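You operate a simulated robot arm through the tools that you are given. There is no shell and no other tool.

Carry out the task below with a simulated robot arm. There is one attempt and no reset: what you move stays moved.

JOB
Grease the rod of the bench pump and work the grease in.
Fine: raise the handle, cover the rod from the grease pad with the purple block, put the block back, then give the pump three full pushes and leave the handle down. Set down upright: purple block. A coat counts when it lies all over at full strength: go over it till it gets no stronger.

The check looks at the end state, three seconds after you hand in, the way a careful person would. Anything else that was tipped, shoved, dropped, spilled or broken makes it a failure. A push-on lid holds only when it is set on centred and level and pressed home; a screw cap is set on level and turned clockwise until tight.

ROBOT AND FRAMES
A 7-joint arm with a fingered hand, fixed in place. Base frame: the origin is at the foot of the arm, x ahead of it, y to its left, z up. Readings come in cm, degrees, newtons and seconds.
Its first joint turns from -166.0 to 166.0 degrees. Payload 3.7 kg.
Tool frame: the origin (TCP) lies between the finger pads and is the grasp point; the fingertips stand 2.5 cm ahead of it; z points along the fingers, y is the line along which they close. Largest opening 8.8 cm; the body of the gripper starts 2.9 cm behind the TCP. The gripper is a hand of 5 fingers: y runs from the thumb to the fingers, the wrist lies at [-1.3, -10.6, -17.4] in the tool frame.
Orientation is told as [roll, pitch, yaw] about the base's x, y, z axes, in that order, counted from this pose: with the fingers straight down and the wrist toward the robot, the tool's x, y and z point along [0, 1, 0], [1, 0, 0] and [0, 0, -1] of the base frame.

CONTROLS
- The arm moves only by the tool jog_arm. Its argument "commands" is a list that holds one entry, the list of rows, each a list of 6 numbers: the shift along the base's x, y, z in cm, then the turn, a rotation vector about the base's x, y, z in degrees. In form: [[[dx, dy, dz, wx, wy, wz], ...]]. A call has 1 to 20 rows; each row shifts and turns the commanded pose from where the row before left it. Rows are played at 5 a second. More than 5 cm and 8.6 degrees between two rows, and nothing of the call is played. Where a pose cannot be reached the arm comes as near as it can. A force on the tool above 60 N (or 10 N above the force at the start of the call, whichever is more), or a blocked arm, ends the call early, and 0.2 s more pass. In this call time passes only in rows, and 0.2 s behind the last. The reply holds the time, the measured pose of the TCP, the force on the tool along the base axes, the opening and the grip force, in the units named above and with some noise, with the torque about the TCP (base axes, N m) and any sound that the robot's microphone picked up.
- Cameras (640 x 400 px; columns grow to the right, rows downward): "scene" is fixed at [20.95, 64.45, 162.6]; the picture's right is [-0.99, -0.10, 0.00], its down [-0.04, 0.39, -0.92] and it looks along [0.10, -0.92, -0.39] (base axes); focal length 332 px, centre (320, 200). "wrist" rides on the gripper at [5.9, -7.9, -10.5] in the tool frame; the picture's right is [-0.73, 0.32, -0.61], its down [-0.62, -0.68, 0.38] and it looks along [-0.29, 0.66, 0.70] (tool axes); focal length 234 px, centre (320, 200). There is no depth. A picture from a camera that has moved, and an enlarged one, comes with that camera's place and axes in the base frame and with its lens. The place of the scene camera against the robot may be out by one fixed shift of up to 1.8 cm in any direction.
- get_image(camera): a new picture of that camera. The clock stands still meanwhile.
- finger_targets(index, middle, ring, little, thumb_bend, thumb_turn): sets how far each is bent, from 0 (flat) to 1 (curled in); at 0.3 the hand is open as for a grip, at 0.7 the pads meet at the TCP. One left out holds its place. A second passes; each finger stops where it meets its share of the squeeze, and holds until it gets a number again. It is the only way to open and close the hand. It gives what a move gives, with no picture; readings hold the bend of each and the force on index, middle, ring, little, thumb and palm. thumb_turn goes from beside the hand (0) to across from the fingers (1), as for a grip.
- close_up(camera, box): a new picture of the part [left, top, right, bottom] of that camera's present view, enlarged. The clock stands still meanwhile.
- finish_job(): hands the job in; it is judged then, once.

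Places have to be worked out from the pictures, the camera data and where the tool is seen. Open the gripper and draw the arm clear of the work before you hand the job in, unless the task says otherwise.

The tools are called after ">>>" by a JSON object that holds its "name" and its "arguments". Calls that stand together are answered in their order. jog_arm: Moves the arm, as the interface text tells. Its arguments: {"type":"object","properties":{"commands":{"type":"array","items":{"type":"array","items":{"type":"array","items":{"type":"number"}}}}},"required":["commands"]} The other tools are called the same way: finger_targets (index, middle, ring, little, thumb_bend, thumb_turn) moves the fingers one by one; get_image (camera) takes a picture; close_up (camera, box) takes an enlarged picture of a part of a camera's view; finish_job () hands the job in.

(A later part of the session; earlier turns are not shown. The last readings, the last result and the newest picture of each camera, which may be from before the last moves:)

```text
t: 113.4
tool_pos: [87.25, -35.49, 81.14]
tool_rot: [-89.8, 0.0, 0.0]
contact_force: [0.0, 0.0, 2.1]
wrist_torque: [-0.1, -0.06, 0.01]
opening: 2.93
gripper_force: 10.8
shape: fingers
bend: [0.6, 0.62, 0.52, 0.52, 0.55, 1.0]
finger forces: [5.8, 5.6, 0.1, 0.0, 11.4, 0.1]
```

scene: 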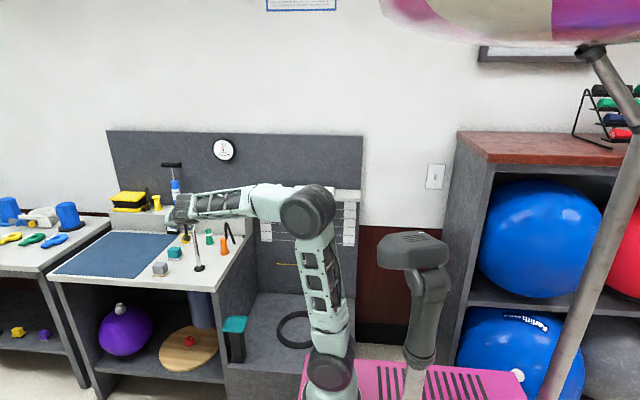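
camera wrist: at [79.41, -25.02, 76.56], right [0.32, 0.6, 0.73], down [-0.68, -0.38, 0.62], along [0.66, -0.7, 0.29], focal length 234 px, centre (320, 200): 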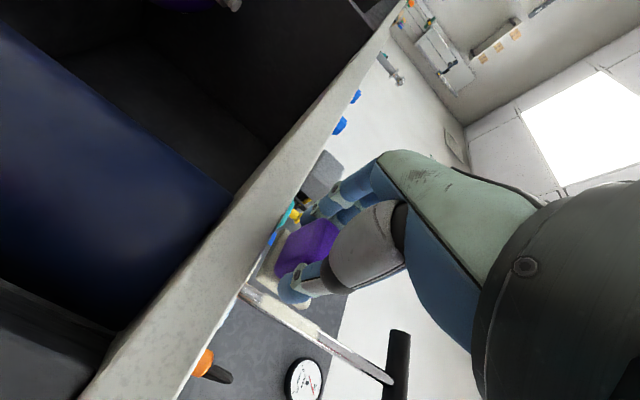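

The torque shows the contact is at the plate. I press a bit more to swing the block back.

>>> {"name": "jog_arm", "arguments": {"commands": [[[0, 0, -0.25, 0, 0, 0]]]}}

>>> {"name": "jog_arm", "arguments": {"commands": [[[0, 0, -0.2, 0, 0, 0]]]}}

>>> {"name": "close_up", "arguments": {"camera": "wrist", "box": [240, 210, 340, 310]}}

```text
t: 113.8
tool_pos: [87.39, -35.5, 80.99]
tool_rot: [-90.0, 0.0, 0.0]
contact_force: [-0.3, 0.9, 5.4]
wrist_torque: [-0.18, -0.03, 0.02]
opening: 2.94
gripper_force: 12.0
shape: fingers
bend: [0.6, 0.62, 0.52, 0.52, 0.55, 1.0]
finger forces: [5.6, 6.3, 0.1, 0.0, 11.6, 0.0]
```

```text
t: 114.2
tool_pos: [87.28, -35.38, 80.82]
tool_rot: [-89.9, -0.2, 0.0]
contact_force: [1.0, 3.1, 8.9]
wrist_torque: [-0.32, -0.1, 0.02]
opening: 2.95
gripper_force: 13.8
shape: fingers
bend: [0.6, 0.62, 0.52, 0.52, 0.55, 1.0]
finger forces: [9.5, 6.3, 0.0, 0.0, 12.0, 0.0]
```

```text
4.00 times, centred on (290, 260) of wrist
camera zoom: at [79.42, -25.01, 75.06], right [0.32, 0.61, 0.73], down [-0.68, -0.38, 0.62], along [0.66, -0.7, 0.29], focal length 937 px, centre (440, -40)
```

zoom: 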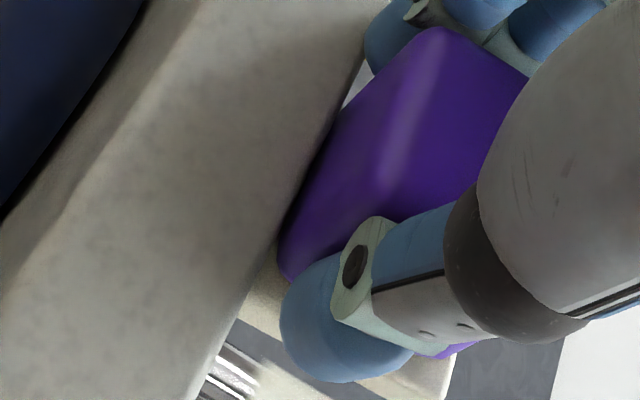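

The block has swung some. I lift a little and check its attitude.

>>> {"name": "jog_arm", "arguments": {"commands": [[[0, 0, 1.5, 0, 0, 0], [0, 1, 2.5, 0, 0, 0]]]}}

>>> {"name": "close_up", "arguments": {"camera": "wrist", "box": [240, 210, 340, 310]}}

>>> {"name": "close_up", "arguments": {"camera": "scene", "box": [150, 220, 230, 290]}}

```text
t: 114.8
tool_pos: [87.29, -34.43, 84.73]
tool_rot: [-89.8, 0.0, -0.2]
contact_force: [-0.1, 0.5, -0.8]
wrist_torque: [0.02, 0.02, -0.01]
opening: 2.95
gripper_force: 11.1
shape: fingers
bend: [0.6, 0.62, 0.52, 0.52, 0.55, 1.0]
finger forces: [5.7, 5.4, 0.0, 0.1, 11.1, 0.1]
```

```text
4.00 times, centred on (290, 260) of wrist
camera zoom: at [79.46, -23.99, 78.97], right [0.32, 0.6, 0.73], down [-0.68, -0.38, 0.62], along [0.66, -0.7, 0.29], focal length 937 px, centre (440, -40)
```

zoom: 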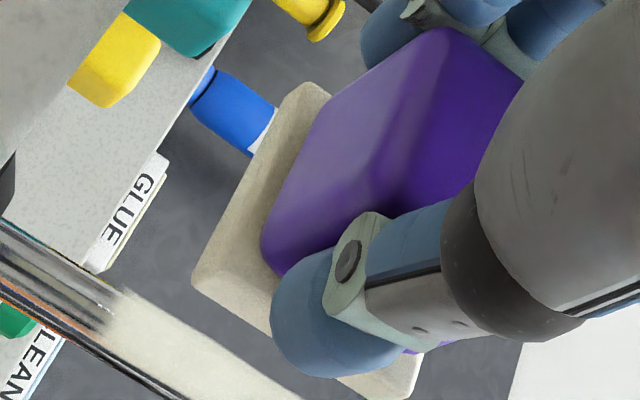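

```text
5.71 times, centred on (190, 255) of scene
camera zoom: at [20.95, 64.45, 162.6], right [-0.99, -0.1, 0.0], down [-0.04, 0.39, -0.92], along [0.1, -0.92, -0.39], focal length 1899 px, centre (1063, -114)
```

zoom: 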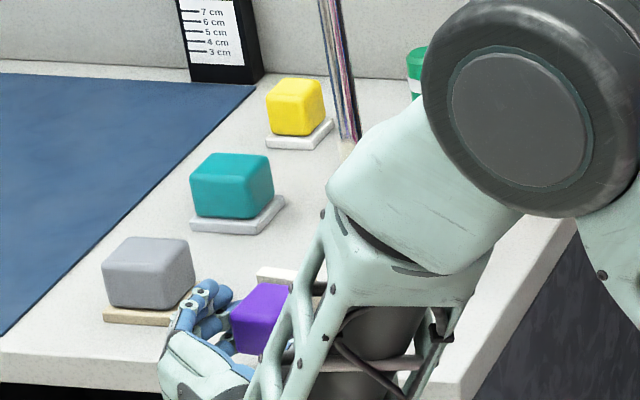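

Tilt is now about 4° (was 13°). I press once more on the bench edge to bring it flush.

>>> {"name": "jog_arm", "arguments": {"commands": [[[0, -1, -2.5, 0, 0, 0], [0, 0, -1.3, 0, 0, 0], [0, 0, -0.4, 0, 0, 0], [0, 0, -0.2, 0, 0, 0]]]}}

>>> {"name": "jog_arm", "arguments": {"commands": [[[0, 0, -0.2, 0, 0, 0]]]}}

>>> {"name": "jog_arm", "arguments": {"commands": [[[0, 0, 1.5, 0, 0, 0], [0, 1, 2.5, 0, 0, 0]]]}}

>>> {"name": "close_up", "arguments": {"camera": "wrist", "box": [240, 210, 340, 310]}}

```text
t: 115.8
tool_pos: [87.36, -35.42, 80.62]
tool_rot: [-90.0, -0.2, 0.0]
contact_force: [0.1, 4.3, 20.6]
wrist_torque: [-0.59, -0.29, 0.03]
opening: 2.94
gripper_force: 19.1
shape: fingers
bend: [0.6, 0.62, 0.52, 0.52, 0.55, 1.0]
finger forces: [19.3, 6.1, 0.1, 0.1, 12.0, 0.0]
```

```text
t: 116.2
tool_pos: [87.28, -35.5, 80.35]
tool_rot: [-90.0, -0.2, 0.0]
contact_force: [0.5, 5.6, 30.2]
wrist_torque: [-0.8, -0.39, 0.05]
opening: 2.92
gripper_force: 22.6
shape: fingers
bend: [0.6, 0.62, 0.52, 0.52, 0.55, 1.0]
finger forces: [26.8, 6.3, 0.0, 0.0, 11.6, 0.0]
```

```text
t: 116.8
tool_pos: [87.26, -34.6, 83.88]
tool_rot: [-89.7, 0.2, -0.1]
contact_force: [-0.6, 0.0, -0.4]
wrist_torque: [0.0, -0.01, -0.01]
opening: 2.97
gripper_force: 10.3
shape: fingers
bend: [0.6, 0.62, 0.52, 0.52, 0.55, 1.0]
finger forces: [5.4, 4.9, 0.0, 0.0, 10.5, 0.0]
```

```text
4.00 times, centred on (290, 260) of wrist
camera zoom: at [79.34, -24.07, 78.36], right [0.33, 0.6, 0.73], down [-0.68, -0.39, 0.62], along [0.66, -0.7, 0.28], focal length 937 px, centre (440, -40)
```

zoom: 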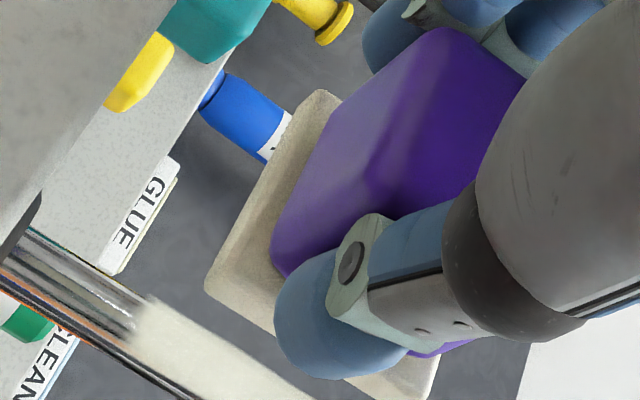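

The plate is flush now (≈-1°). I go back to the rod at the lowest safe height and make contact near the collar.

>>> {"name": "jog_arm", "arguments": {"commands": [[[0, -3, -0.8, 0, 0, 0], [0, -3.5, -0.5, 0, 0, 0], [0, -1.6, 0, 0, 0, 0], [0, -0.3, -0.2, 0, 0, 0]]]}}

>>> {"name": "jog_arm", "arguments": {"commands": [[[0, -0.25, 0, 0, 0, 0], [0, -0.2, 0, 0, 0, 0]]]}}

```text
t: 117.8
tool_pos: [87.22, -42.95, 82.64]
tool_rot: [-89.8, 0.0, -0.1]
contact_force: [-0.1, -0.3, -0.6]
wrist_torque: [0.02, -0.04, 0.01]
opening: 2.97
gripper_force: 11.0
shape: fingers
bend: [0.6, 0.62, 0.52, 0.52, 0.55, 1.0]
finger forces: [5.4, 5.1, 0.0, 0.1, 10.4, 0.0]
```

```text
t: 118.4
tool_pos: [87.27, -43.38, 82.87]
tool_rot: [-89.8, 0.0, 0.1]
contact_force: [-0.2, -0.7, -1.3]
wrist_torque: [-0.01, 0.01, -0.01]
opening: 2.98
gripper_force: 10.7
shape: fingers
bend: [0.6, 0.62, 0.52, 0.52, 0.55, 1.0]
finger forces: [5.4, 5.0, 0.0, 0.0, 10.5, 0.0]
```

>>> {"name": "jog_arm", "arguments": {"commands": [[[0, -0.2, -0.1, 0, 0, 0]]]}}

>>> {"name": "jog_arm", "arguments": {"commands": [[[0, -0.2, 0, 0, 0, 0]]]}}

```text
t: 118.8
tool_pos: [87.3, -43.41, 82.53]
tool_rot: [-89.8, 0.0, -0.1]
contact_force: [-0.9, 3.1, 0.5]
wrist_torque: [0.0, 0.02, -0.06]
opening: 2.98
gripper_force: 11.7
shape: fingers
bend: [0.6, 0.62, 0.52, 0.52, 0.55, 1.0]
finger forces: [5.7, 5.1, 0.0, 0.1, 11.1, 0.1]
```

```text
t: 119.2
tool_pos: [87.37, -43.66, 82.56]
tool_rot: [-89.9, 0.0, 0.1]
contact_force: [1.1, 6.1, 0.5]
wrist_torque: [0.05, -0.02, -0.06]
opening: 2.96
gripper_force: 11.8
shape: fingers
bend: [0.6, 0.62, 0.52, 0.52, 0.55, 1.0]
finger forces: [6.0, 5.2, 0.1, 0.0, 11.1, 0.0]
```

6 N contact at the bottom. Slow upstroke of about 4 cm, then I back off to look.

>>> {"name": "jog_arm", "arguments": {"commands": [[[0, 0, 0.3, 0, 0, 0], [0, 0, 0.4, 0, 0, 0], [0, 0, 0.4, 0, 0, 0], [0, 0, 0.4, 0, 0, 0], [0, 0, 0.4, 0, 0, 0], [0, 0, 0.4, 0, 0, 0], [0, 0, 0.4, 0, 0, 0], [0, 0, 0.4, 0, 0, 0], [0, 0, 0.4, 0, 0, 0], [0, 0, 0.4, 0, 0, 0]]]}}

>>> {"name": "jog_arm", "arguments": {"commands": [[[0, 1, 0, 0, 0, 0], [0, 3, 2, 0, 0, 0], [0, 2, 3, 0, 0, 0]]]}}

>>> {"name": "close_up", "arguments": {"camera": "wrist", "box": [100, 150, 380, 370]}}

>>> {"name": "close_up", "arguments": {"camera": "wrist", "box": [90, 150, 210, 270]}}

```text
t: 121.4
tool_pos: [87.26, -43.69, 86.44]
tool_rot: [-90.0, 0.1, -0.1]
contact_force: [0.9, 6.6, -2.2]
wrist_torque: [0.01, -0.05, -0.09]
opening: 2.97
gripper_force: 11.3
shape: fingers
bend: [0.6, 0.62, 0.52, 0.52, 0.55, 1.0]
finger forces: [6.3, 5.0, 0.1, 0.0, 11.4, 0.0]
```

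```text
t: 122.2
tool_pos: [87.22, -37.81, 91.43]
tool_rot: [-89.8, 0.1, -0.1]
contact_force: [0.2, -0.2, -1.1]
wrist_torque: [-0.01, 0.0, 0.01]
opening: 2.94
gripper_force: 10.9
shape: fingers
bend: [0.6, 0.62, 0.52, 0.52, 0.55, 1.0]
finger forces: [6.0, 5.2, 0.0, 0.0, 11.2, 0.0]
```

```text
1.82 times, centred on (240, 260) of wrist
camera zoom: at [79.34, -27.26, 85.64], right [0.32, 0.6, 0.73], down [-0.68, -0.38, 0.62], along [0.66, -0.7, 0.29], focal length 426 px, centre (466, 91)
```

zoom: 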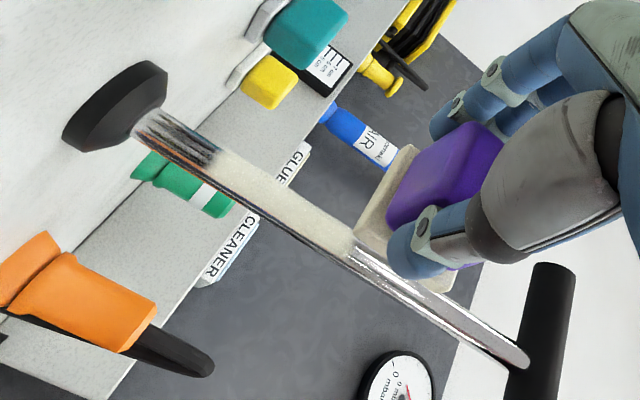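

```text
3.33 times, centred on (150, 210) of wrist
camera zoom: at [79.34, -27.26, 85.64], right [0.32, 0.6, 0.73], down [-0.68, -0.38, 0.62], along [0.66, -0.7, 0.29], focal length 781 px, centre (887, 167)
```

zoom: 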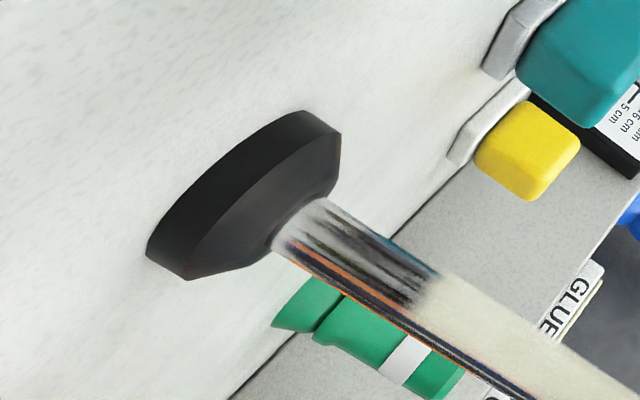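

Now it's clear: the greasable zone is a defined band about z 85–93 with sharp ends, and its front is already a solid cream. I need to do this band all the way round. First test: use the plate's thumb-side edge on the rod's +x side.

>>> {"name": "jog_arm", "arguments": {"commands": [[[2.2, 0, -3.5, 0, 0, 0], [2.1, 0, -3.6, 0, 0, 0], [0, -3.5, 0, 0, 0, 0], [0, -3.5, 0, 0, 0, 0]]]}}

>>> {"name": "get_image", "arguments": {"camera": "wrist"}}

>>> {"name": "close_up", "arguments": {"camera": "scene", "box": [150, 210, 250, 300]}}

```text
t: 123.2
tool_pos: [91.67, -44.68, 84.36]
tool_rot: [-89.9, 0.0, 0.2]
contact_force: [0.1, 0.4, -0.8]
wrist_torque: [0.02, 0.01, -0.03]
opening: 2.97
gripper_force: 10.9
shape: fingers
bend: [0.6, 0.62, 0.52, 0.52, 0.55, 1.0]
finger forces: [5.8, 5.2, 0.0, 0.0, 11.1, 0.0]
```

```text
taken
camera wrist: at [83.81, -34.13, 78.6], right [0.32, 0.6, 0.73], down [-0.68, -0.39, 0.62], along [0.66, -0.7, 0.29], focal length 234 px, centre (320, 200)
```

wrist: 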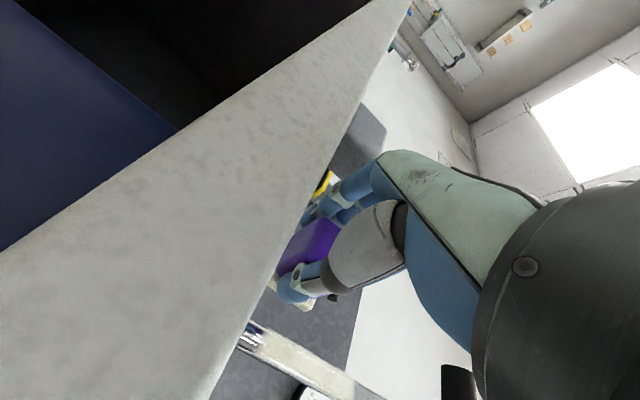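

```text
4.44 times, centred on (200, 255) of scene
camera zoom: at [20.95, 64.45, 162.6], right [-0.99, -0.1, 0.0], down [-0.04, 0.39, -0.92], along [0.1, -0.92, -0.39], focal length 1477 px, centre (853, -44)
```

zoom: 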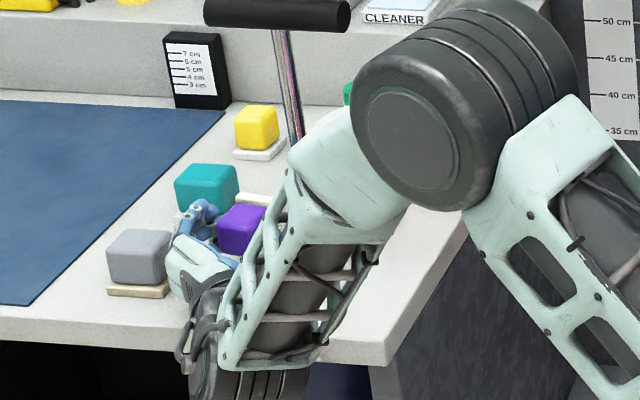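

The hand is beside the rod, clear of the grey block. I move in -x until the plate's edge touches the rod.

>>> {"name": "jog_arm", "arguments": {"commands": [[[-0.7, -0.2, 0, 0, 0, 0], [-0.4, 0, 0, 0, 0, 0]]]}}

>>> {"name": "jog_arm", "arguments": {"commands": [[[-0.3, 0, 0, 0, 0, 0]]]}}

```text
t: 123.8
tool_pos: [90.5, -44.91, 84.25]
tool_rot: [-89.9, 0.1, -0.1]
contact_force: [-0.7, -0.8, -0.7]
wrist_torque: [0.02, 0.05, 0.02]
opening: 2.95
gripper_force: 10.8
shape: fingers
bend: [0.6, 0.62, 0.52, 0.52, 0.55, 1.0]
finger forces: [5.9, 5.2, 0.0, 0.0, 11.1, 0.1]
```

```text
t: 124.2
tool_pos: [90.28, -44.95, 84.34]
tool_rot: [-89.9, 0.0, 0.0]
contact_force: [0.0, -0.5, 0.5]
wrist_torque: [0.02, -0.01, 0.0]
opening: 2.93
gripper_force: 11.0
shape: fingers
bend: [0.6, 0.62, 0.52, 0.52, 0.55, 1.0]
finger forces: [5.8, 5.1, 0.0, 0.1, 11.1, 0.1]
```

>>> {"name": "jog_arm", "arguments": {"commands": [[[-0.25, 0, 0, 0, 0, 0]]]}}

>>> {"name": "jog_arm", "arguments": {"commands": [[[-0.25, 0, 0, 0, 0, 0]]]}}

```text
t: 124.6
tool_pos: [89.89, -44.82, 84.3]
tool_rot: [-89.8, -0.1, 0.0]
contact_force: [0.5, 0.7, -0.5]
wrist_torque: [0.0, 0.0, -0.01]
opening: 2.95
gripper_force: 10.9
shape: fingers
bend: [0.6, 0.62, 0.52, 0.52, 0.55, 1.0]
finger forces: [5.8, 5.1, 0.1, 0.0, 11.1, 0.0]
```

```text
t: 125.0
tool_pos: [89.7, -44.98, 84.27]
tool_rot: [-89.9, 0.0, 0.0]
contact_force: [1.5, -0.6, -0.5]
wrist_torque: [0.04, 0.04, 0.04]
opening: 2.97
gripper_force: 11.3
shape: fingers
bend: [0.6, 0.62, 0.52, 0.52, 0.55, 1.0]
finger forces: [6.0, 5.9, 0.0, 0.0, 10.5, 0.0]
```

First touch in x. A bit more pressure, then a slow upstroke through the band.

>>> {"name": "jog_arm", "arguments": {"commands": [[[-0.15, 0, 0, 0, 0, 0]]]}}

>>> {"name": "jog_arm", "arguments": {"commands": [[[-0.05, 0, 0.4, 0, 0, 0], [0, 0, 0.5, 0, 0, 0], [0, 0, 0.5, 0, 0, 0], [0, 0, 0.5, 0, 0, 0], [0, 0, 0.5, 0, 0, 0], [0, 0, 0.5, 0, 0, 0], [0, 0, 0.5, 0, 0, 0], [0, 0, 0.5, 0, 0, 0], [0, 0, 0.5, 0, 0, 0], [0, 0, 0.5, 0, 0, 0], [0, 0, 0.5, 0, 0, 0], [0, 0, 0.5, 0, 0, 0], [0, 0, 0.5, 0, 0, 0], [0, 0, 0.5, 0, 0, 0], [0, 0, 0.5, 0, 0, 0], [0, 0, 0.5, 0, 0, 0], [0, 0, 0.5, 0, 0, 0], [0, 0, 0.5, 0, 0, 0]]]}}

>>> {"name": "close_up", "arguments": {"camera": "wrist", "box": [100, 150, 380, 370]}}

>>> {"name": "close_up", "arguments": {"camera": "scene", "box": [150, 190, 250, 290]}}

```text
t: 125.4
tool_pos: [89.47, -44.94, 84.37]
tool_rot: [-89.7, 0.0, -0.1]
contact_force: [2.9, -0.5, -1.2]
wrist_torque: [0.1, 0.06, 0.11]
opening: 2.95
gripper_force: 11.2
shape: fingers
bend: [0.6, 0.62, 0.52, 0.52, 0.55, 1.0]
finger forces: [6.3, 6.4, 0.0, 0.0, 9.7, 0.0]
```

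```text
t: 129.2
tool_pos: [89.5, -44.73, 93.22]
tool_rot: [-89.8, 0.1, -0.1]
contact_force: [5.0, -0.3, -1.8]
wrist_torque: [0.11, 0.04, 0.17]
opening: 2.95
gripper_force: 11.4
shape: fingers
bend: [0.59, 0.62, 0.52, 0.52, 0.55, 1.0]
finger forces: [6.8, 6.7, 0.0, 0.1, 9.4, 0.0]
```

```text
1.82 times, centred on (240, 260) of wrist
camera zoom: at [81.62, -34.42, 87.48], right [0.32, 0.6, 0.73], down [-0.68, -0.38, 0.62], along [0.66, -0.7, 0.29], focal length 426 px, centre (466, 91)
```

zoom: 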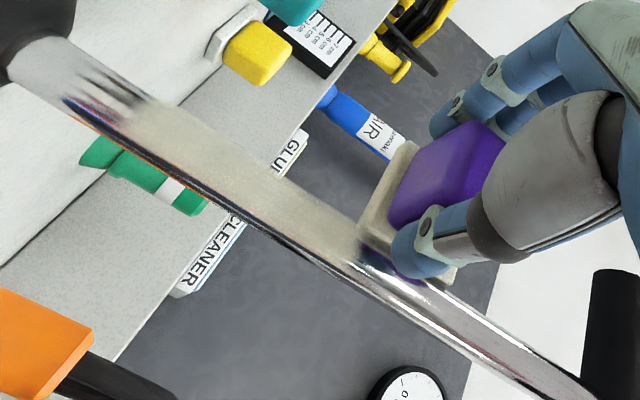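

```text
4.00 times, centred on (200, 240) of scene
camera zoom: at [20.95, 64.45, 162.6], right [-0.99, -0.1, 0.0], down [-0.04, 0.39, -0.92], along [0.1, -0.92, -0.39], focal length 1329 px, centre (800, 40)
```

zoom: 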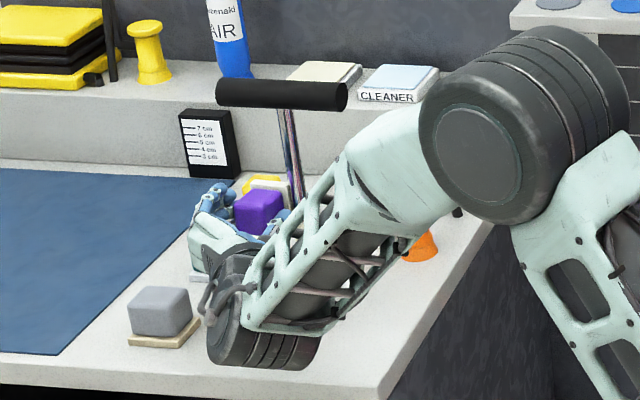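

Stroke done at about 5 N. I zoom in with the scene camera on the band to see how far round the film reaches.

>>> {"name": "close_up", "arguments": {"camera": "scene", "box": [185, 215, 215, 250]}}

>>> {"name": "close_up", "arguments": {"camera": "wrist", "box": [120, 170, 280, 290]}}

```text
11.43 times, centred on (200, 232) of scene
camera zoom: at [20.95, 64.45, 162.6], right [-0.99, -0.1, 0.0], down [-0.04, 0.39, -0.92], along [0.1, -0.92, -0.39], focal length 3798 px, centre (1691, -171)
```

zoom: 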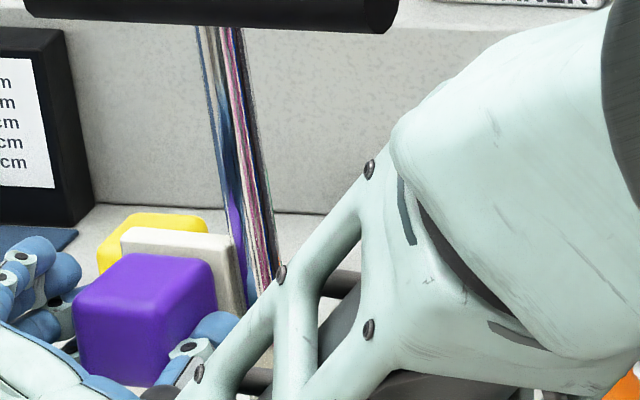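

```text
3.33 times, centred on (200, 230) of wrist
camera zoom: at [81.62, -34.42, 87.48], right [0.32, 0.6, 0.73], down [-0.68, -0.38, 0.62], along [0.66, -0.7, 0.29], focal length 781 px, centre (720, 100)
```

zoom: 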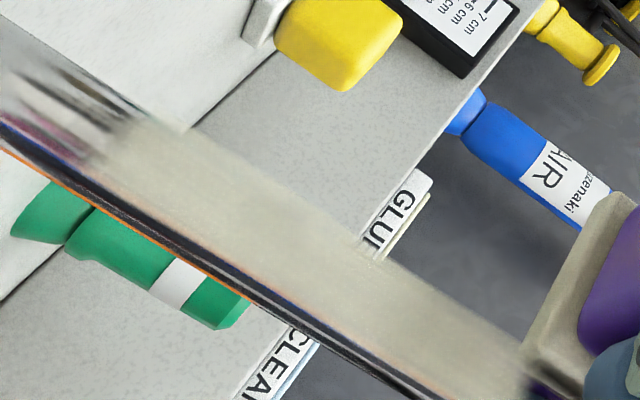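

Film reaches the right-hand silhouette. Next the rod's -x side with the finger-side edge of the plate, where I can see the result: back out, cross in front, and come in on the left.

>>> {"name": "jog_arm", "arguments": {"commands": [[[1, 0, 0, 0, 0, 0], [0, 3, 0, 0, 0, 0], [0, 3, 0, 0, 0, 0], [-4, 0, -3, 0, 0, 0], [-4, 0, -3, 0, 0, 0], [0, 0, -2.9, 0, 0, 0], [0, -3, 0, 0, 0, 0], [0, -3, 0, 0, 0, 0]]]}}

>>> {"name": "close_up", "arguments": {"camera": "wrist", "box": [150, 130, 370, 310]}}

```text
t: 131.0
tool_pos: [82.55, -44.92, 84.19]
tool_rot: [-89.8, 0.1, 0.0]
contact_force: [0.5, -0.4, -1.7]
wrist_torque: [0.03, -0.02, 0.03]
opening: 2.93
gripper_force: 10.8
shape: fingers
bend: [0.6, 0.62, 0.52, 0.52, 0.55, 1.0]
finger forces: [5.8, 5.2, 0.0, 0.1, 10.9, 0.0]
```

```text
2.22 times, centred on (260, 220) of wrist
camera zoom: at [74.66, -34.45, 78.56], right [0.32, 0.61, 0.73], down [-0.68, -0.39, 0.62], along [0.66, -0.7, 0.29], focal length 520 px, centre (453, 156)
```

zoom: 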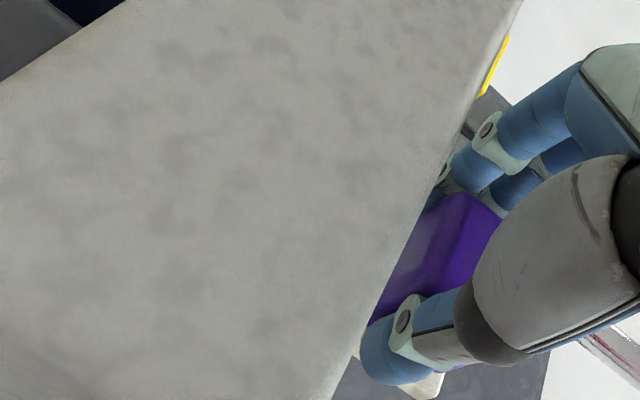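

In position on the left. I move +x until the plate edge touches.

>>> {"name": "jog_arm", "arguments": {"commands": [[[0.7, 0, 0, 0, 0, 0], [0.35, 0, 0, 0, 0, 0]]]}}

>>> {"name": "jog_arm", "arguments": {"commands": [[[0.3, 0, 0, 0, 0, 0]]]}}

```text
t: 131.6
tool_pos: [83.42, -44.81, 84.38]
tool_rot: [-89.8, 0.0, 0.0]
contact_force: [0.1, -0.7, -0.7]
wrist_torque: [0.01, -0.01, 0.0]
opening: 2.95
gripper_force: 10.4
shape: fingers
bend: [0.6, 0.62, 0.52, 0.52, 0.55, 1.0]
finger forces: [5.7, 5.3, 0.0, 0.0, 11.1, 0.0]
```

```text
t: 132.0
tool_pos: [83.82, -44.99, 84.29]
tool_rot: [-89.8, 0.0, -0.1]
contact_force: [-2.7, 0.8, -1.0]
wrist_torque: [0.01, 0.0, -0.13]
opening: 2.97
gripper_force: 10.8
shape: fingers
bend: [0.6, 0.63, 0.52, 0.52, 0.55, 1.0]
finger forces: [4.9, 4.7, 0.0, 0.0, 12.5, 0.0]
```

Touching at about 3 N. I add a little and stroke up through the band.

>>> {"name": "jog_arm", "arguments": {"commands": [[[0.1, 0, 0.3, 0, 0, 0], [0, 0, 0.5, 0, 0, 0], [0, 0, 0.5, 0, 0, 0], [0, 0, 0.5, 0, 0, 0], [0, 0, 0.5, 0, 0, 0], [0, 0, 0.5, 0, 0, 0], [0, 0, 0.5, 0, 0, 0], [0, 0, 0.5, 0, 0, 0], [0, 0, 0.5, 0, 0, 0], [0, 0, 0.5, 0, 0, 0], [0, 0, 0.5, 0, 0, 0], [0, 0, 0.5, 0, 0, 0], [0, 0, 0.5, 0, 0, 0], [0, 0, 0.5, 0, 0, 0], [0, 0, 0.5, 0, 0, 0], [0, 0, 0.5, 0, 0, 0], [0, 0, 0.5, 0, 0, 0], [0, 0, 0.5, 0, 0, 0]]]}}

>>> {"name": "close_up", "arguments": {"camera": "wrist", "box": [100, 120, 340, 300]}}

>>> {"name": "close_up", "arguments": {"camera": "scene", "box": [165, 200, 235, 270]}}

```text
t: 135.8
tool_pos: [83.8, -44.85, 93.13]
tool_rot: [-89.8, 0.0, 0.0]
contact_force: [-3.7, 0.7, -0.1]
wrist_torque: [0.06, 0.01, -0.15]
opening: 2.95
gripper_force: 10.9
shape: fingers
bend: [0.61, 0.63, 0.52, 0.52, 0.54, 1.0]
finger forces: [4.5, 4.4, 0.1, 0.0, 12.7, 0.0]
```

```text
2.22 times, centred on (220, 210) of wrist
camera zoom: at [76.07, -34.49, 87.41], right [0.32, 0.6, 0.73], down [-0.68, -0.38, 0.62], along [0.66, -0.7, 0.29], focal length 520 px, centre (542, 178)
```

zoom: 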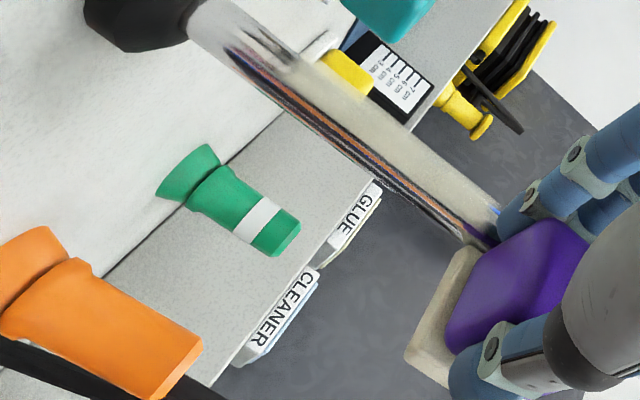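

```text
5.71 times, centred on (200, 235) of scene
camera zoom: at [20.95, 64.45, 162.6], right [-0.99, -0.1, 0.0], down [-0.04, 0.39, -0.92], along [0.1, -0.92, -0.39], focal length 1899 px, centre (1006, 0)
```

zoom: 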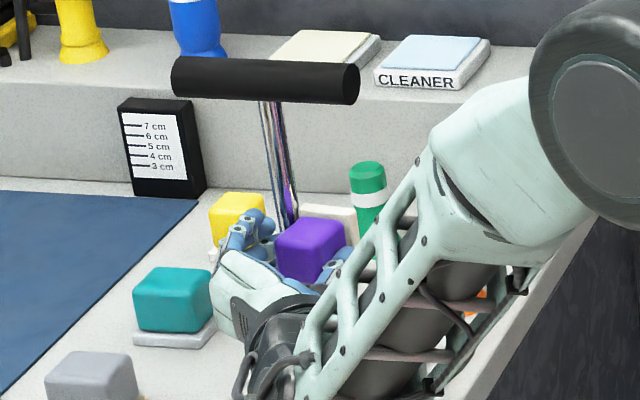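

The -x side is still bare chrome, so the plate's side edge doesn't lay grease; I'll try its face. I back off, rotate the hand 45° about vertical, and come at the rod from the front-left.

>>> {"name": "jog_arm", "arguments": {"commands": [[[-0.8, 0, 0, 0, 0, 0], [0, 3, 0, 0, 0, 0], [0, 2.5, -2, 0, 0, 0], [-0.5, 0, -2, 0, 0, 7.5], [-0.5, 0, -2, 0, 0, 7.5], [-0.5, 0, -1.5, 0, 0, 7.5], [-0.5, 0, -1.5, 0, 0, 7.5], [0, 0, 0, 0, 0, 7.5], [0, 0, 0, 0, 0, 7.5]]]}}

>>> {"name": "get_image", "arguments": {"camera": "wrist"}}

>>> {"name": "close_up", "arguments": {"camera": "scene", "box": [140, 190, 260, 300]}}

```text
t: 137.8
tool_pos: [82.15, -39.54, 87.24]
tool_rot: [-89.7, 0.0, 15.0]
contact_force: [0.3, 0.1, -0.9]
wrist_torque: [0.03, 0.0, 0.0]
opening: 2.95
gripper_force: 10.8
shape: fingers
bend: [0.61, 0.63, 0.52, 0.52, 0.55, 1.0]
finger forces: [5.7, 5.1, 0.1, 0.0, 10.8, 0.0]
out of reach, approached as far as the arm can: row 6, 7, 8, 9
```

```text
taken
camera wrist: at [71.84, -31.38, 81.42], right [0.16, 0.67, 0.73], down [-0.56, -0.55, 0.62], along [0.81, -0.5, 0.29], focal length 234 px, centre (320, 200)
```

wrist: 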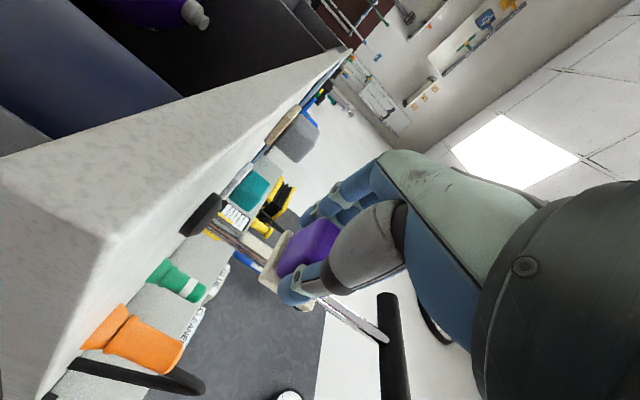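

```text
3.64 times, centred on (200, 245) of scene
camera zoom: at [20.95, 64.45, 162.6], right [-0.99, -0.1, 0.0], down [-0.04, 0.39, -0.92], along [0.1, -0.92, -0.39], focal length 1208 px, centre (756, 36)
```

zoom: 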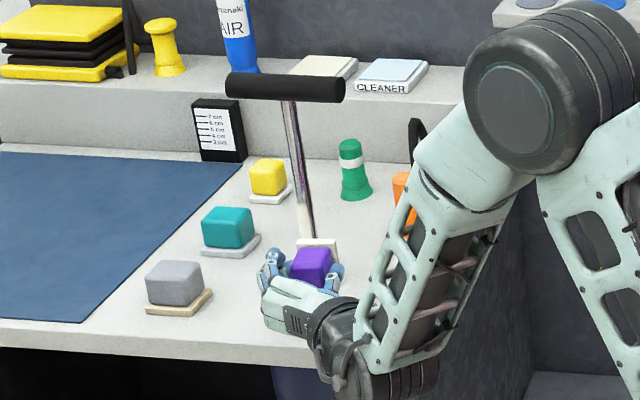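

The wrist limits me at yaw ≈15° in this posture. While here, I look at the unobstructed rod in the scene camera.

>>> {"name": "close_up", "arguments": {"camera": "scene", "box": [180, 215, 220, 275]}}

>>> {"name": "close_up", "arguments": {"camera": "wrist", "box": [180, 170, 400, 350]}}

```text
6.67 times, centred on (200, 245) of scene
camera zoom: at [20.95, 64.45, 162.6], right [-0.99, -0.1, 0.0], down [-0.04, 0.39, -0.92], along [0.1, -0.92, -0.39], focal length 2215 px, centre (1120, -100)
```

zoom: 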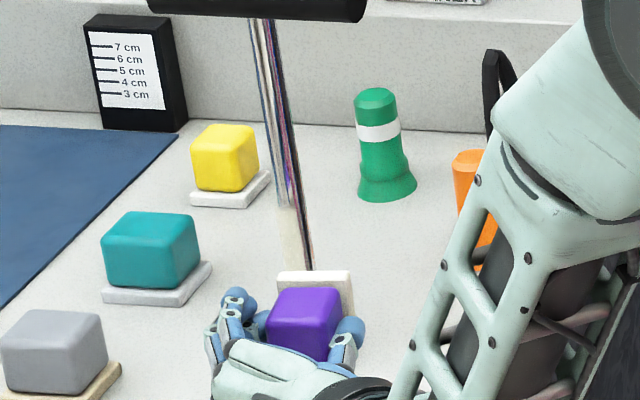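

```text
2.22 times, centred on (290, 260) of wrist
camera zoom: at [71.84, -31.38, 81.42], right [0.16, 0.67, 0.73], down [-0.56, -0.55, 0.62], along [0.81, -0.5, 0.29], focal length 520 px, centre (387, 67)
```

zoom: 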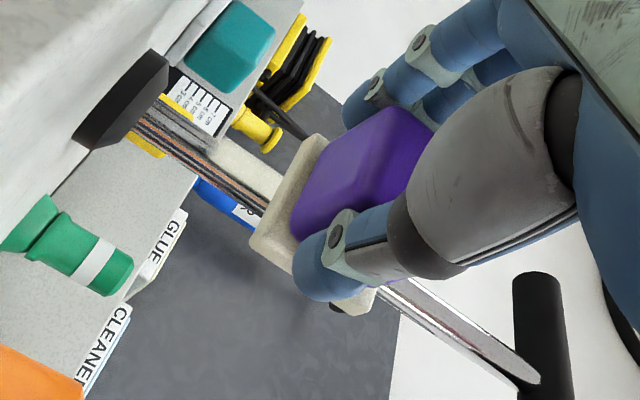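

I'll use what yaw I have: at 15° the face meets the rod at a slightly different azimuth, which tells me whether the greasable zone wraps around. Approaching along the tool axis.

>>> {"name": "jog_arm", "arguments": {"commands": [[[1.3, 0, -1.5, 0, 0, 0], [1.4, -1.2, -1.4, 0, 0, 0], [0.3, -1.0, 0, 0, 0, 0], [0.2, -0.7, 0, 0, 0, 0]]]}}

>>> {"name": "jog_arm", "arguments": {"commands": [[[0.1, -0.4, 0, 0, 0, 0], [0.06, -0.25, 0, 0, 0, 0]]]}}

```text
t: 138.8
tool_pos: [85.2, -41.46, 84.82]
tool_rot: [-89.8, 0.1, 14.6]
contact_force: [0.9, -0.9, -0.8]
wrist_torque: [-0.02, -0.03, -0.01]
opening: 2.95
gripper_force: 10.8
shape: fingers
bend: [0.61, 0.63, 0.52, 0.52, 0.55, 1.0]
finger forces: [5.6, 5.0, 0.0, 0.1, 10.7, 0.1]
out of reach, approached as far as the arm can: row 3, 4
```

```text
t: 139.4
tool_pos: [85.26, -41.65, 84.87]
tool_rot: [-89.8, 0.1, 14.5]
contact_force: [0.2, 0.3, 0.3]
wrist_torque: [0.02, 0.0, 0.01]
opening: 2.94
gripper_force: 10.9
shape: fingers
bend: [0.61, 0.63, 0.52, 0.52, 0.55, 1.0]
finger forces: [5.6, 5.0, 0.0, 0.0, 10.8, 0.0]
out of reach, approached as far as the arm can: row 1
```

Yaw is at a joint limit there. I'll instead re-orient to a posture with the hand pointing along +x (little-finger side down), to reach the rod's -x side with the plate face. First back off and square up, then swing through a downward-forward attitude.

>>> {"name": "jog_arm", "arguments": {"commands": [[[-0.5, 2.5, 0.5, 0, 0, -5], [-1.5, 2.5, 3, 0, 0, -5], [-2, 1, 4, 0, 0, -4.6], [-2, 0, 4, 5.8, -5.8, 0], [-1.5, 0, 2, 5.8, -5.8, 0], [-1, 0, 0, 5.8, -5.8, 0], [-1, 0, 0, 5.8, -5.8, 0], [0, 0, 0, 5.8, -5.8, 0], [0, 0, 0, 5.8, -5.8, 0], [0, 0, 0, 5.8, -5.8, 0], [0, 0, 0, 5.8, -5.8, 0], [0, 0, 0, 5.8, -5.8, 0], [0, 0, 0, 5.8, -5.8, 0], [0, 0, 0, 5.8, -5.8, 0]]]}}

>>> {"name": "get_image", "arguments": {"camera": "scene"}}

>>> {"name": "get_image", "arguments": {"camera": "wrist"}}

```text
t: 142.4
tool_pos: [75.71, -35.61, 98.31]
tool_rot: [0.5, -45.4, -45.3]
contact_force: [0.3, 0.3, 0.0]
wrist_torque: [0.01, -0.02, -0.02]
opening: 2.95
gripper_force: 10.7
shape: fingers
bend: [0.61, 0.63, 0.52, 0.52, 0.55, 1.0]
finger forces: [5.5, 4.9, 0.0, 0.0, 10.6, 0.0]
```

```text
taken
```

scene: 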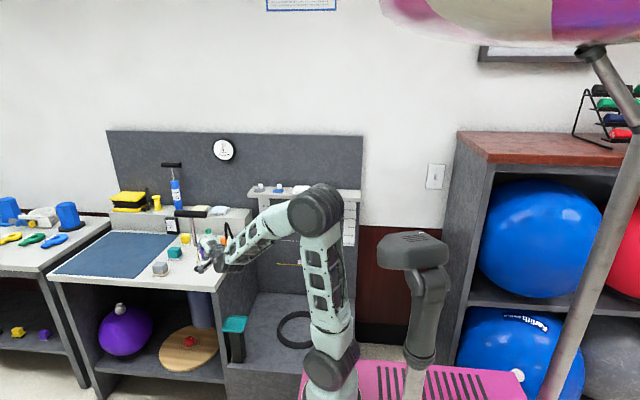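

```text
taken
camera wrist: at [70.62, -22.41, 100.14], right [-0.66, -0.37, 0.65], down [-0.58, -0.29, -0.76], along [0.47, -0.88, -0.02], focal length 234 px, centre (320, 200)
```

wrist: 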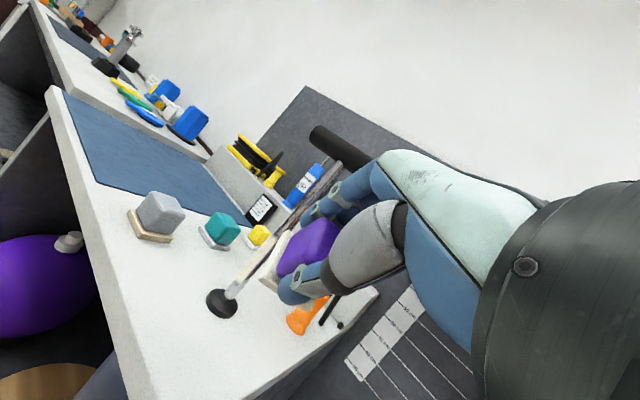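

Smooth so far. I finish the swing so the hand points along +x.

>>> {"name": "jog_arm", "arguments": {"commands": [[[-0.3, -0.5, 0, 5.8, -5.8, 0], [-0.3, -0.5, 0, 5.8, -5.8, 0], [-0.3, -0.5, 0, 5.8, -5.8, 0], [-0.3, -0.5, 0, 5.8, -5.8, 0], [0, -0.5, 0, 5.8, -5.8, 0], [0, -0.5, 0, 5.8, -5.8, 0], [0, -0.5, 0, 5.8, -5.8, 0], [0, -0.5, 0, 5.8, -5.8, 0], [0, -0.5, 0, 5.8, -5.8, 0], [0, -0.5, 0, 5.8, -5.8, 0], [0, -0.5, 0, 5.8, -5.8, 0]]]}}

>>> {"name": "get_image", "arguments": {"camera": "scene"}}

>>> {"name": "get_image", "arguments": {"camera": "wrist"}}

```text
t: 144.8
tool_pos: [75.23, -36.26, 98.18]
tool_rot: [15.8, -44.2, -56.2]
contact_force: [-0.6, 0.5, -0.1]
wrist_torque: [0.02, -0.03, 0.02]
opening: 2.91
gripper_force: 10.2
shape: fingers
bend: [0.61, 0.63, 0.52, 0.52, 0.55, 1.0]
finger forces: [5.5, 4.9, 0.1, 0.1, 10.7, 0.0]
out of reach, approached as far as the arm can: row 2, 3, 4, 5, 6, 7, 8, 9, 10, 11
```

```text
taken
```

scene: 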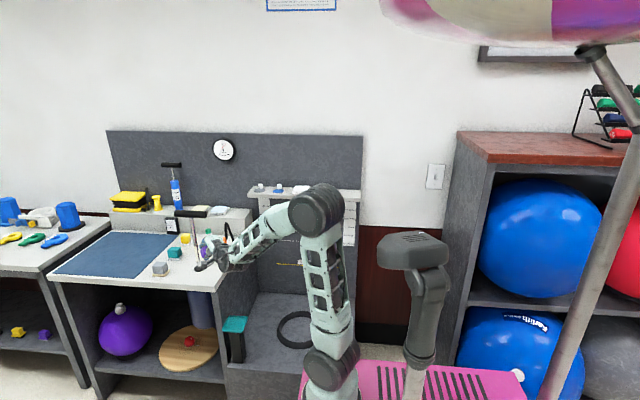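

```text
taken
camera wrist: at [69.92, -23.39, 101.21], right [-0.74, -0.45, 0.5], down [-0.47, -0.18, -0.86], along [0.48, -0.87, -0.08], focal length 234 px, centre (320, 200)
```

wrist: 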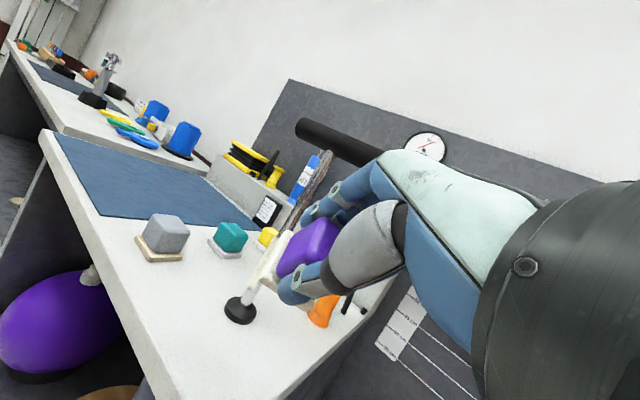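

More wrist limits. Before working out other postures I need to know whether the greasable zone wraps round or is just a front strip, so I go tool-down in front of the rod to view it from the right-hand side.

>>> {"name": "jog_arm", "arguments": {"commands": [[[0.5, 0.2, 0.9, 6.12, 4.1, 0], [0.5, 0.2, 0.9, 6.12, 4.1, 0], [1, 0, 0.9, 6.12, 4.1, 0], [1, 0, 0.9, 6.12, 4.1, 0], [1, 0, 0.9, 6.12, 4.1, 0], [1, 0, 0.9, 6.12, 4.1, 0], [1, 0, 0.5, -4.39, 6.57, 0], [1, 0, 0.5, -4.39, 6.57, 0], [1.2, 0, 0.3, 0, 0, -8.45], [1.2, 0, 0.3, 0, 0, -8.45], [1.2, -0.3, 0.3, 0, 0, -8.45], [1.2, -0.3, 0, 0, 0, -8.45]]]}}

>>> {"name": "get_image", "arguments": {"camera": "wrist"}}

>>> {"name": "close_up", "arguments": {"camera": "scene", "box": [180, 215, 220, 275]}}

```text
t: 147.4
tool_pos: [86.15, -37.01, 104.92]
tool_rot: [-0.8, -4.4, -89.8]
contact_force: [-0.6, 0.3, -0.8]
wrist_torque: [-0.01, -0.01, 0.0]
opening: 2.91
gripper_force: 9.8
shape: fingers
bend: [0.61, 0.63, 0.52, 0.52, 0.55, 1.0]
finger forces: [5.4, 5.0, 0.1, 0.0, 10.3, 0.0]
out of reach, approached as far as the arm can: row 3, 4
```

```text
taken
camera wrist: at [92.12, -28.37, 114.76], right [-0.72, -0.28, 0.64], down [-0.63, 0.65, -0.43], along [-0.3, -0.71, -0.64], focal length 234 px, centre (320, 200)
```

wrist: 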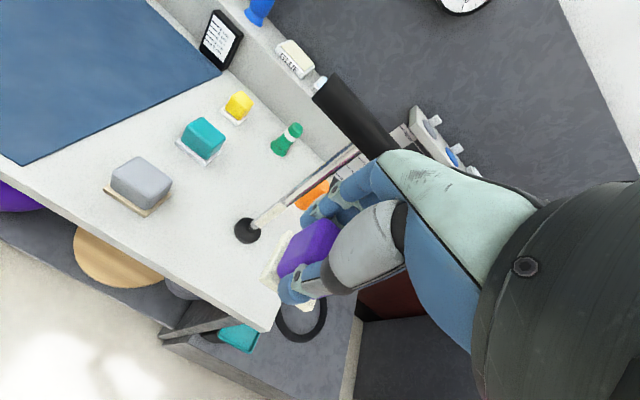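

```text
6.67 times, centred on (200, 245) of scene
camera zoom: at [20.95, 64.45, 162.6], right [-0.99, -0.1, 0.0], down [-0.04, 0.39, -0.92], along [0.1, -0.92, -0.39], focal length 2215 px, centre (1120, -100)
```

zoom: 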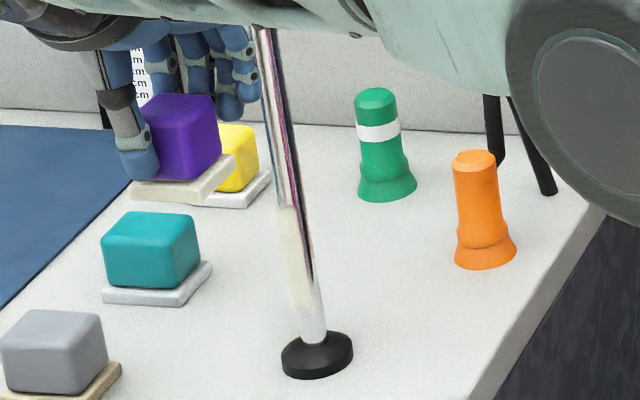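

Now I have a clear view; zooming on the rod from the right side.

>>> {"name": "close_up", "arguments": {"camera": "wrist", "box": [230, 140, 360, 245]}}

>>> {"name": "close_up", "arguments": {"camera": "scene", "box": [190, 240, 215, 275]}}

```text
3.81 times, centred on (295, 192) of wrist
camera zoom: at [92.12, -28.37, 114.76], right [-0.72, -0.28, 0.64], down [-0.63, 0.65, -0.43], along [-0.3, -0.71, -0.64], focal length 892 px, centre (415, 229)
```

zoom: 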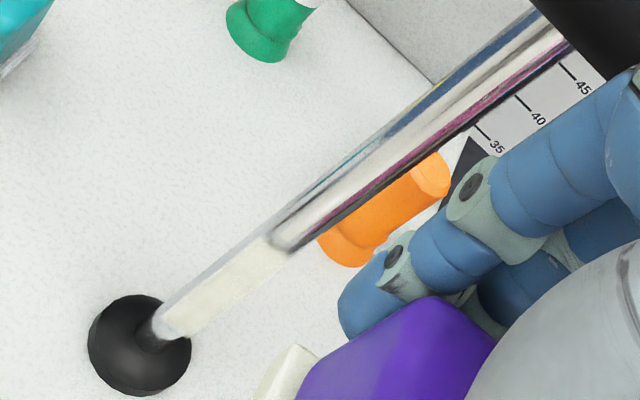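

```text
11.43 times, centred on (202, 258) of scene
camera zoom: at [20.95, 64.45, 162.6], right [-0.99, -0.1, 0.0], down [-0.04, 0.39, -0.92], along [0.1, -0.92, -0.39], focal length 3798 px, centre (1663, -457)
```

zoom: 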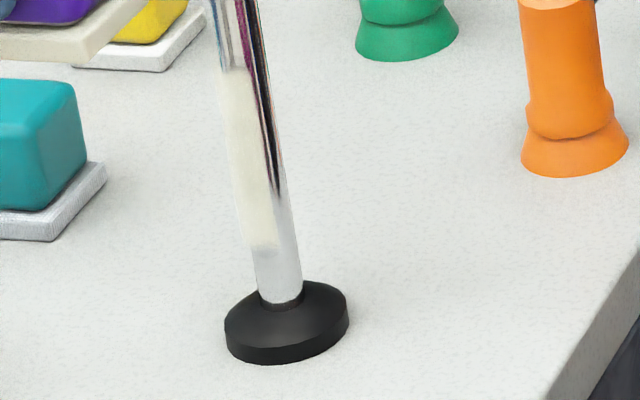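

The film spans az ≈48–137°, i.e. ±45° about the plate's direction. To find out whether the zone wraps further, I bring the plate to the rod from the front-right (yaw -25°) and see if the film extends.

>>> {"name": "jog_arm", "arguments": {"commands": [[[0, 0.3, 0, 2, 0, 8.1], [0, 0.3, 0, 2, 0, 8.1], [0, 0, 0, 0, 0, 8.1], [0, 0, 0, 0, 0, 8.1], [0, 0, 0, 0, 0, 8.1], [0, 0, 0, 0, 0, 8.1], [0, 0, 0, 0, 0, 8.1], [0, 0, 0, 0, 0, 8.1], [0.4, 0, -0.7, -7.43, 3.47, 0], [0.4, 0, -0.7, -7.43, 3.47, 0], [0.4, 0, -0.7, -7.43, 3.47, 0], [0.4, 0, -0.7, -7.43, 3.47, 0], [0.4, 0, -0.7, -7.43, 3.47, 0], [0.4, 0, -0.7, -7.43, 3.47, 0], [0.4, 0, -0.7, -7.43, 3.47, 0], [0.4, 0, -0.7, -7.43, 3.47, 0], [0.4, 0, -0.7, -7.43, 3.47, 0], [0.4, 0, -0.7, -7.43, 3.47, 0], [0.4, 0, -0.7, -7.43, 3.47, 0]]]}}

>>> {"name": "get_image", "arguments": {"camera": "wrist"}}

>>> {"name": "close_up", "arguments": {"camera": "scene", "box": [140, 190, 260, 300]}}

```text
t: 151.4
tool_pos: [90.38, -36.46, 97.15]
tool_rot: [-90.6, 0.3, -24.6]
contact_force: [-0.1, 0.3, -0.3]
wrist_torque: [0.0, 0.01, -0.04]
opening: 2.87
gripper_force: 9.9
shape: fingers
bend: [0.61, 0.63, 0.52, 0.52, 0.55, 1.0]
finger forces: [5.4, 4.9, 0.0, 0.0, 10.4, 0.0]
```

```text
taken
camera wrist: at [87.67, -23.71, 91.37], right [0.55, 0.42, 0.72], down [-0.77, -0.06, 0.63], along [0.31, -0.9, 0.29], focal length 234 px, centre (320, 200)
```

wrist: 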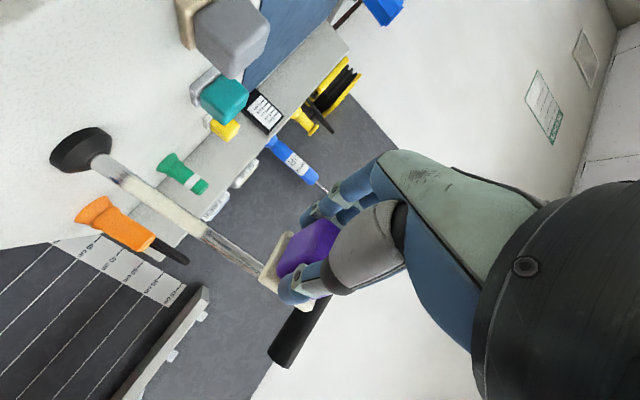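

```text
3.64 times, centred on (200, 245) of scene
camera zoom: at [20.95, 64.45, 162.6], right [-0.99, -0.1, 0.0], down [-0.04, 0.39, -0.92], along [0.1, -0.92, -0.39], focal length 1208 px, centre (756, 36)
```

zoom: 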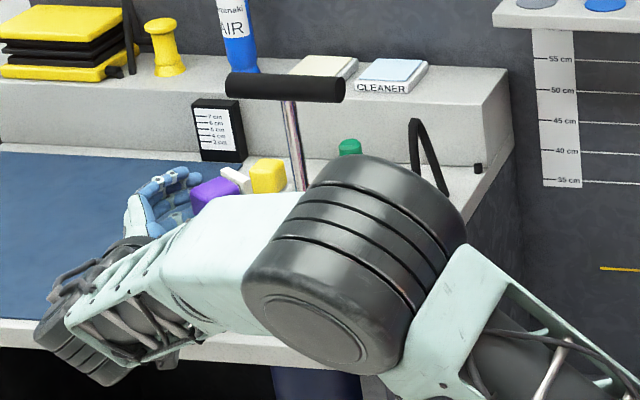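

The yaw -25° posture works. I line up the plate with the rod, drop to z≈85.5 and approach along the tool axis.

>>> {"name": "jog_arm", "arguments": {"commands": [[[1.78, -0.82, -4, 0, 0, 0], [0, 0, -4, 0, 0, 0], [0, 0, -3.6, 0, 0, 0], [-1.31, -2.86, 0, 0, 0, 0], [-1.21, -2.64, 0, 0, 0, 0]]]}}

>>> {"name": "close_up", "arguments": {"camera": "wrist", "box": [150, 130, 370, 310]}}

```text
t: 152.6
tool_pos: [89.81, -42.67, 85.54]
tool_rot: [-90.4, 0.3, -24.5]
contact_force: [-0.8, 0.0, -1.4]
wrist_torque: [0.03, -0.01, 0.0]
opening: 2.93
gripper_force: 10.3
shape: fingers
bend: [0.61, 0.63, 0.52, 0.52, 0.55, 1.0]
finger forces: [5.4, 5.0, 0.0, 0.0, 10.3, 0.0]
```

```text
2.22 times, centred on (260, 220) of wrist
camera zoom: at [87.02, -29.88, 79.74], right [0.55, 0.42, 0.72], down [-0.77, -0.06, 0.63], along [0.31, -0.9, 0.29], focal length 520 px, centre (453, 156)
```

zoom: 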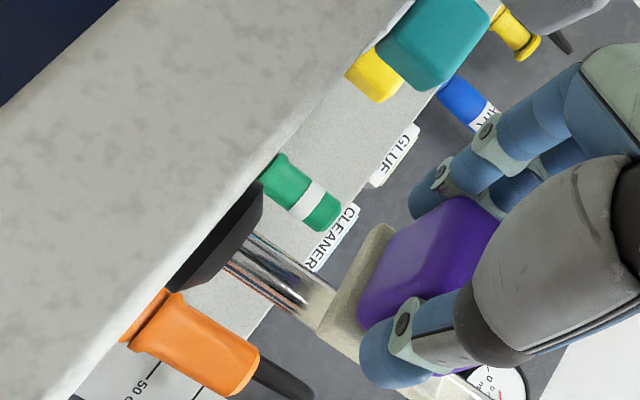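

Rod lies centred behind the plate. I close in gently.

>>> {"name": "jog_arm", "arguments": {"commands": [[[-0.25, -0.55, 0, 0, 0, 0], [-0.21, -0.45, 0, 0, 0, 0], [-0.12, -0.27, 0, 0, 0, 0]]]}}

>>> {"name": "jog_arm", "arguments": {"commands": [[[-0.12, -0.27, 0, 0, 0, 0]]]}}

```text
t: 153.4
tool_pos: [89.13, -43.93, 85.52]
tool_rot: [-90.3, 0.1, -24.6]
contact_force: [0.1, -0.3, -0.6]
wrist_torque: [0.03, -0.04, -0.02]
opening: 2.91
gripper_force: 10.1
shape: fingers
bend: [0.61, 0.63, 0.52, 0.52, 0.55, 1.0]
finger forces: [5.4, 5.0, 0.1, 0.0, 10.4, 0.0]
```

```text
t: 153.8
tool_pos: [88.99, -44.28, 85.49]
tool_rot: [-90.5, 0.3, -24.6]
contact_force: [0.3, 0.0, -0.7]
wrist_torque: [0.03, -0.04, 0.01]
opening: 2.93
gripper_force: 10.2
shape: fingers
bend: [0.61, 0.63, 0.52, 0.52, 0.55, 1.0]
finger forces: [5.4, 5.0, 0.0, 0.1, 10.4, 0.0]
```

>>> {"name": "jog_arm", "arguments": {"commands": [[[-0.08, -0.18, 0, 0, 0, 0]]]}}

>>> {"name": "jog_arm", "arguments": {"commands": [[[-0.08, -0.18, 0, 0, 0, 0]]]}}

```text
t: 154.2
tool_pos: [88.92, -44.32, 85.54]
tool_rot: [-90.4, 0.3, -24.6]
contact_force: [0.6, 2.4, -0.8]
wrist_torque: [-0.02, -0.03, 0.01]
opening: 2.92
gripper_force: 10.9
shape: fingers
bend: [0.61, 0.63, 0.52, 0.52, 0.55, 1.0]
finger forces: [5.5, 5.0, 0.0, 0.0, 10.5, 0.0]
```

```text
t: 154.6
tool_pos: [89.07, -44.38, 85.51]
tool_rot: [-90.4, 0.3, -24.5]
contact_force: [3.5, 7.8, -1.2]
wrist_torque: [0.01, 0.0, -0.07]
opening: 2.9
gripper_force: 10.9
shape: fingers
bend: [0.61, 0.63, 0.52, 0.52, 0.55, 1.0]
finger forces: [5.2, 5.3, 0.1, 0.0, 11.8, 0.0]
```

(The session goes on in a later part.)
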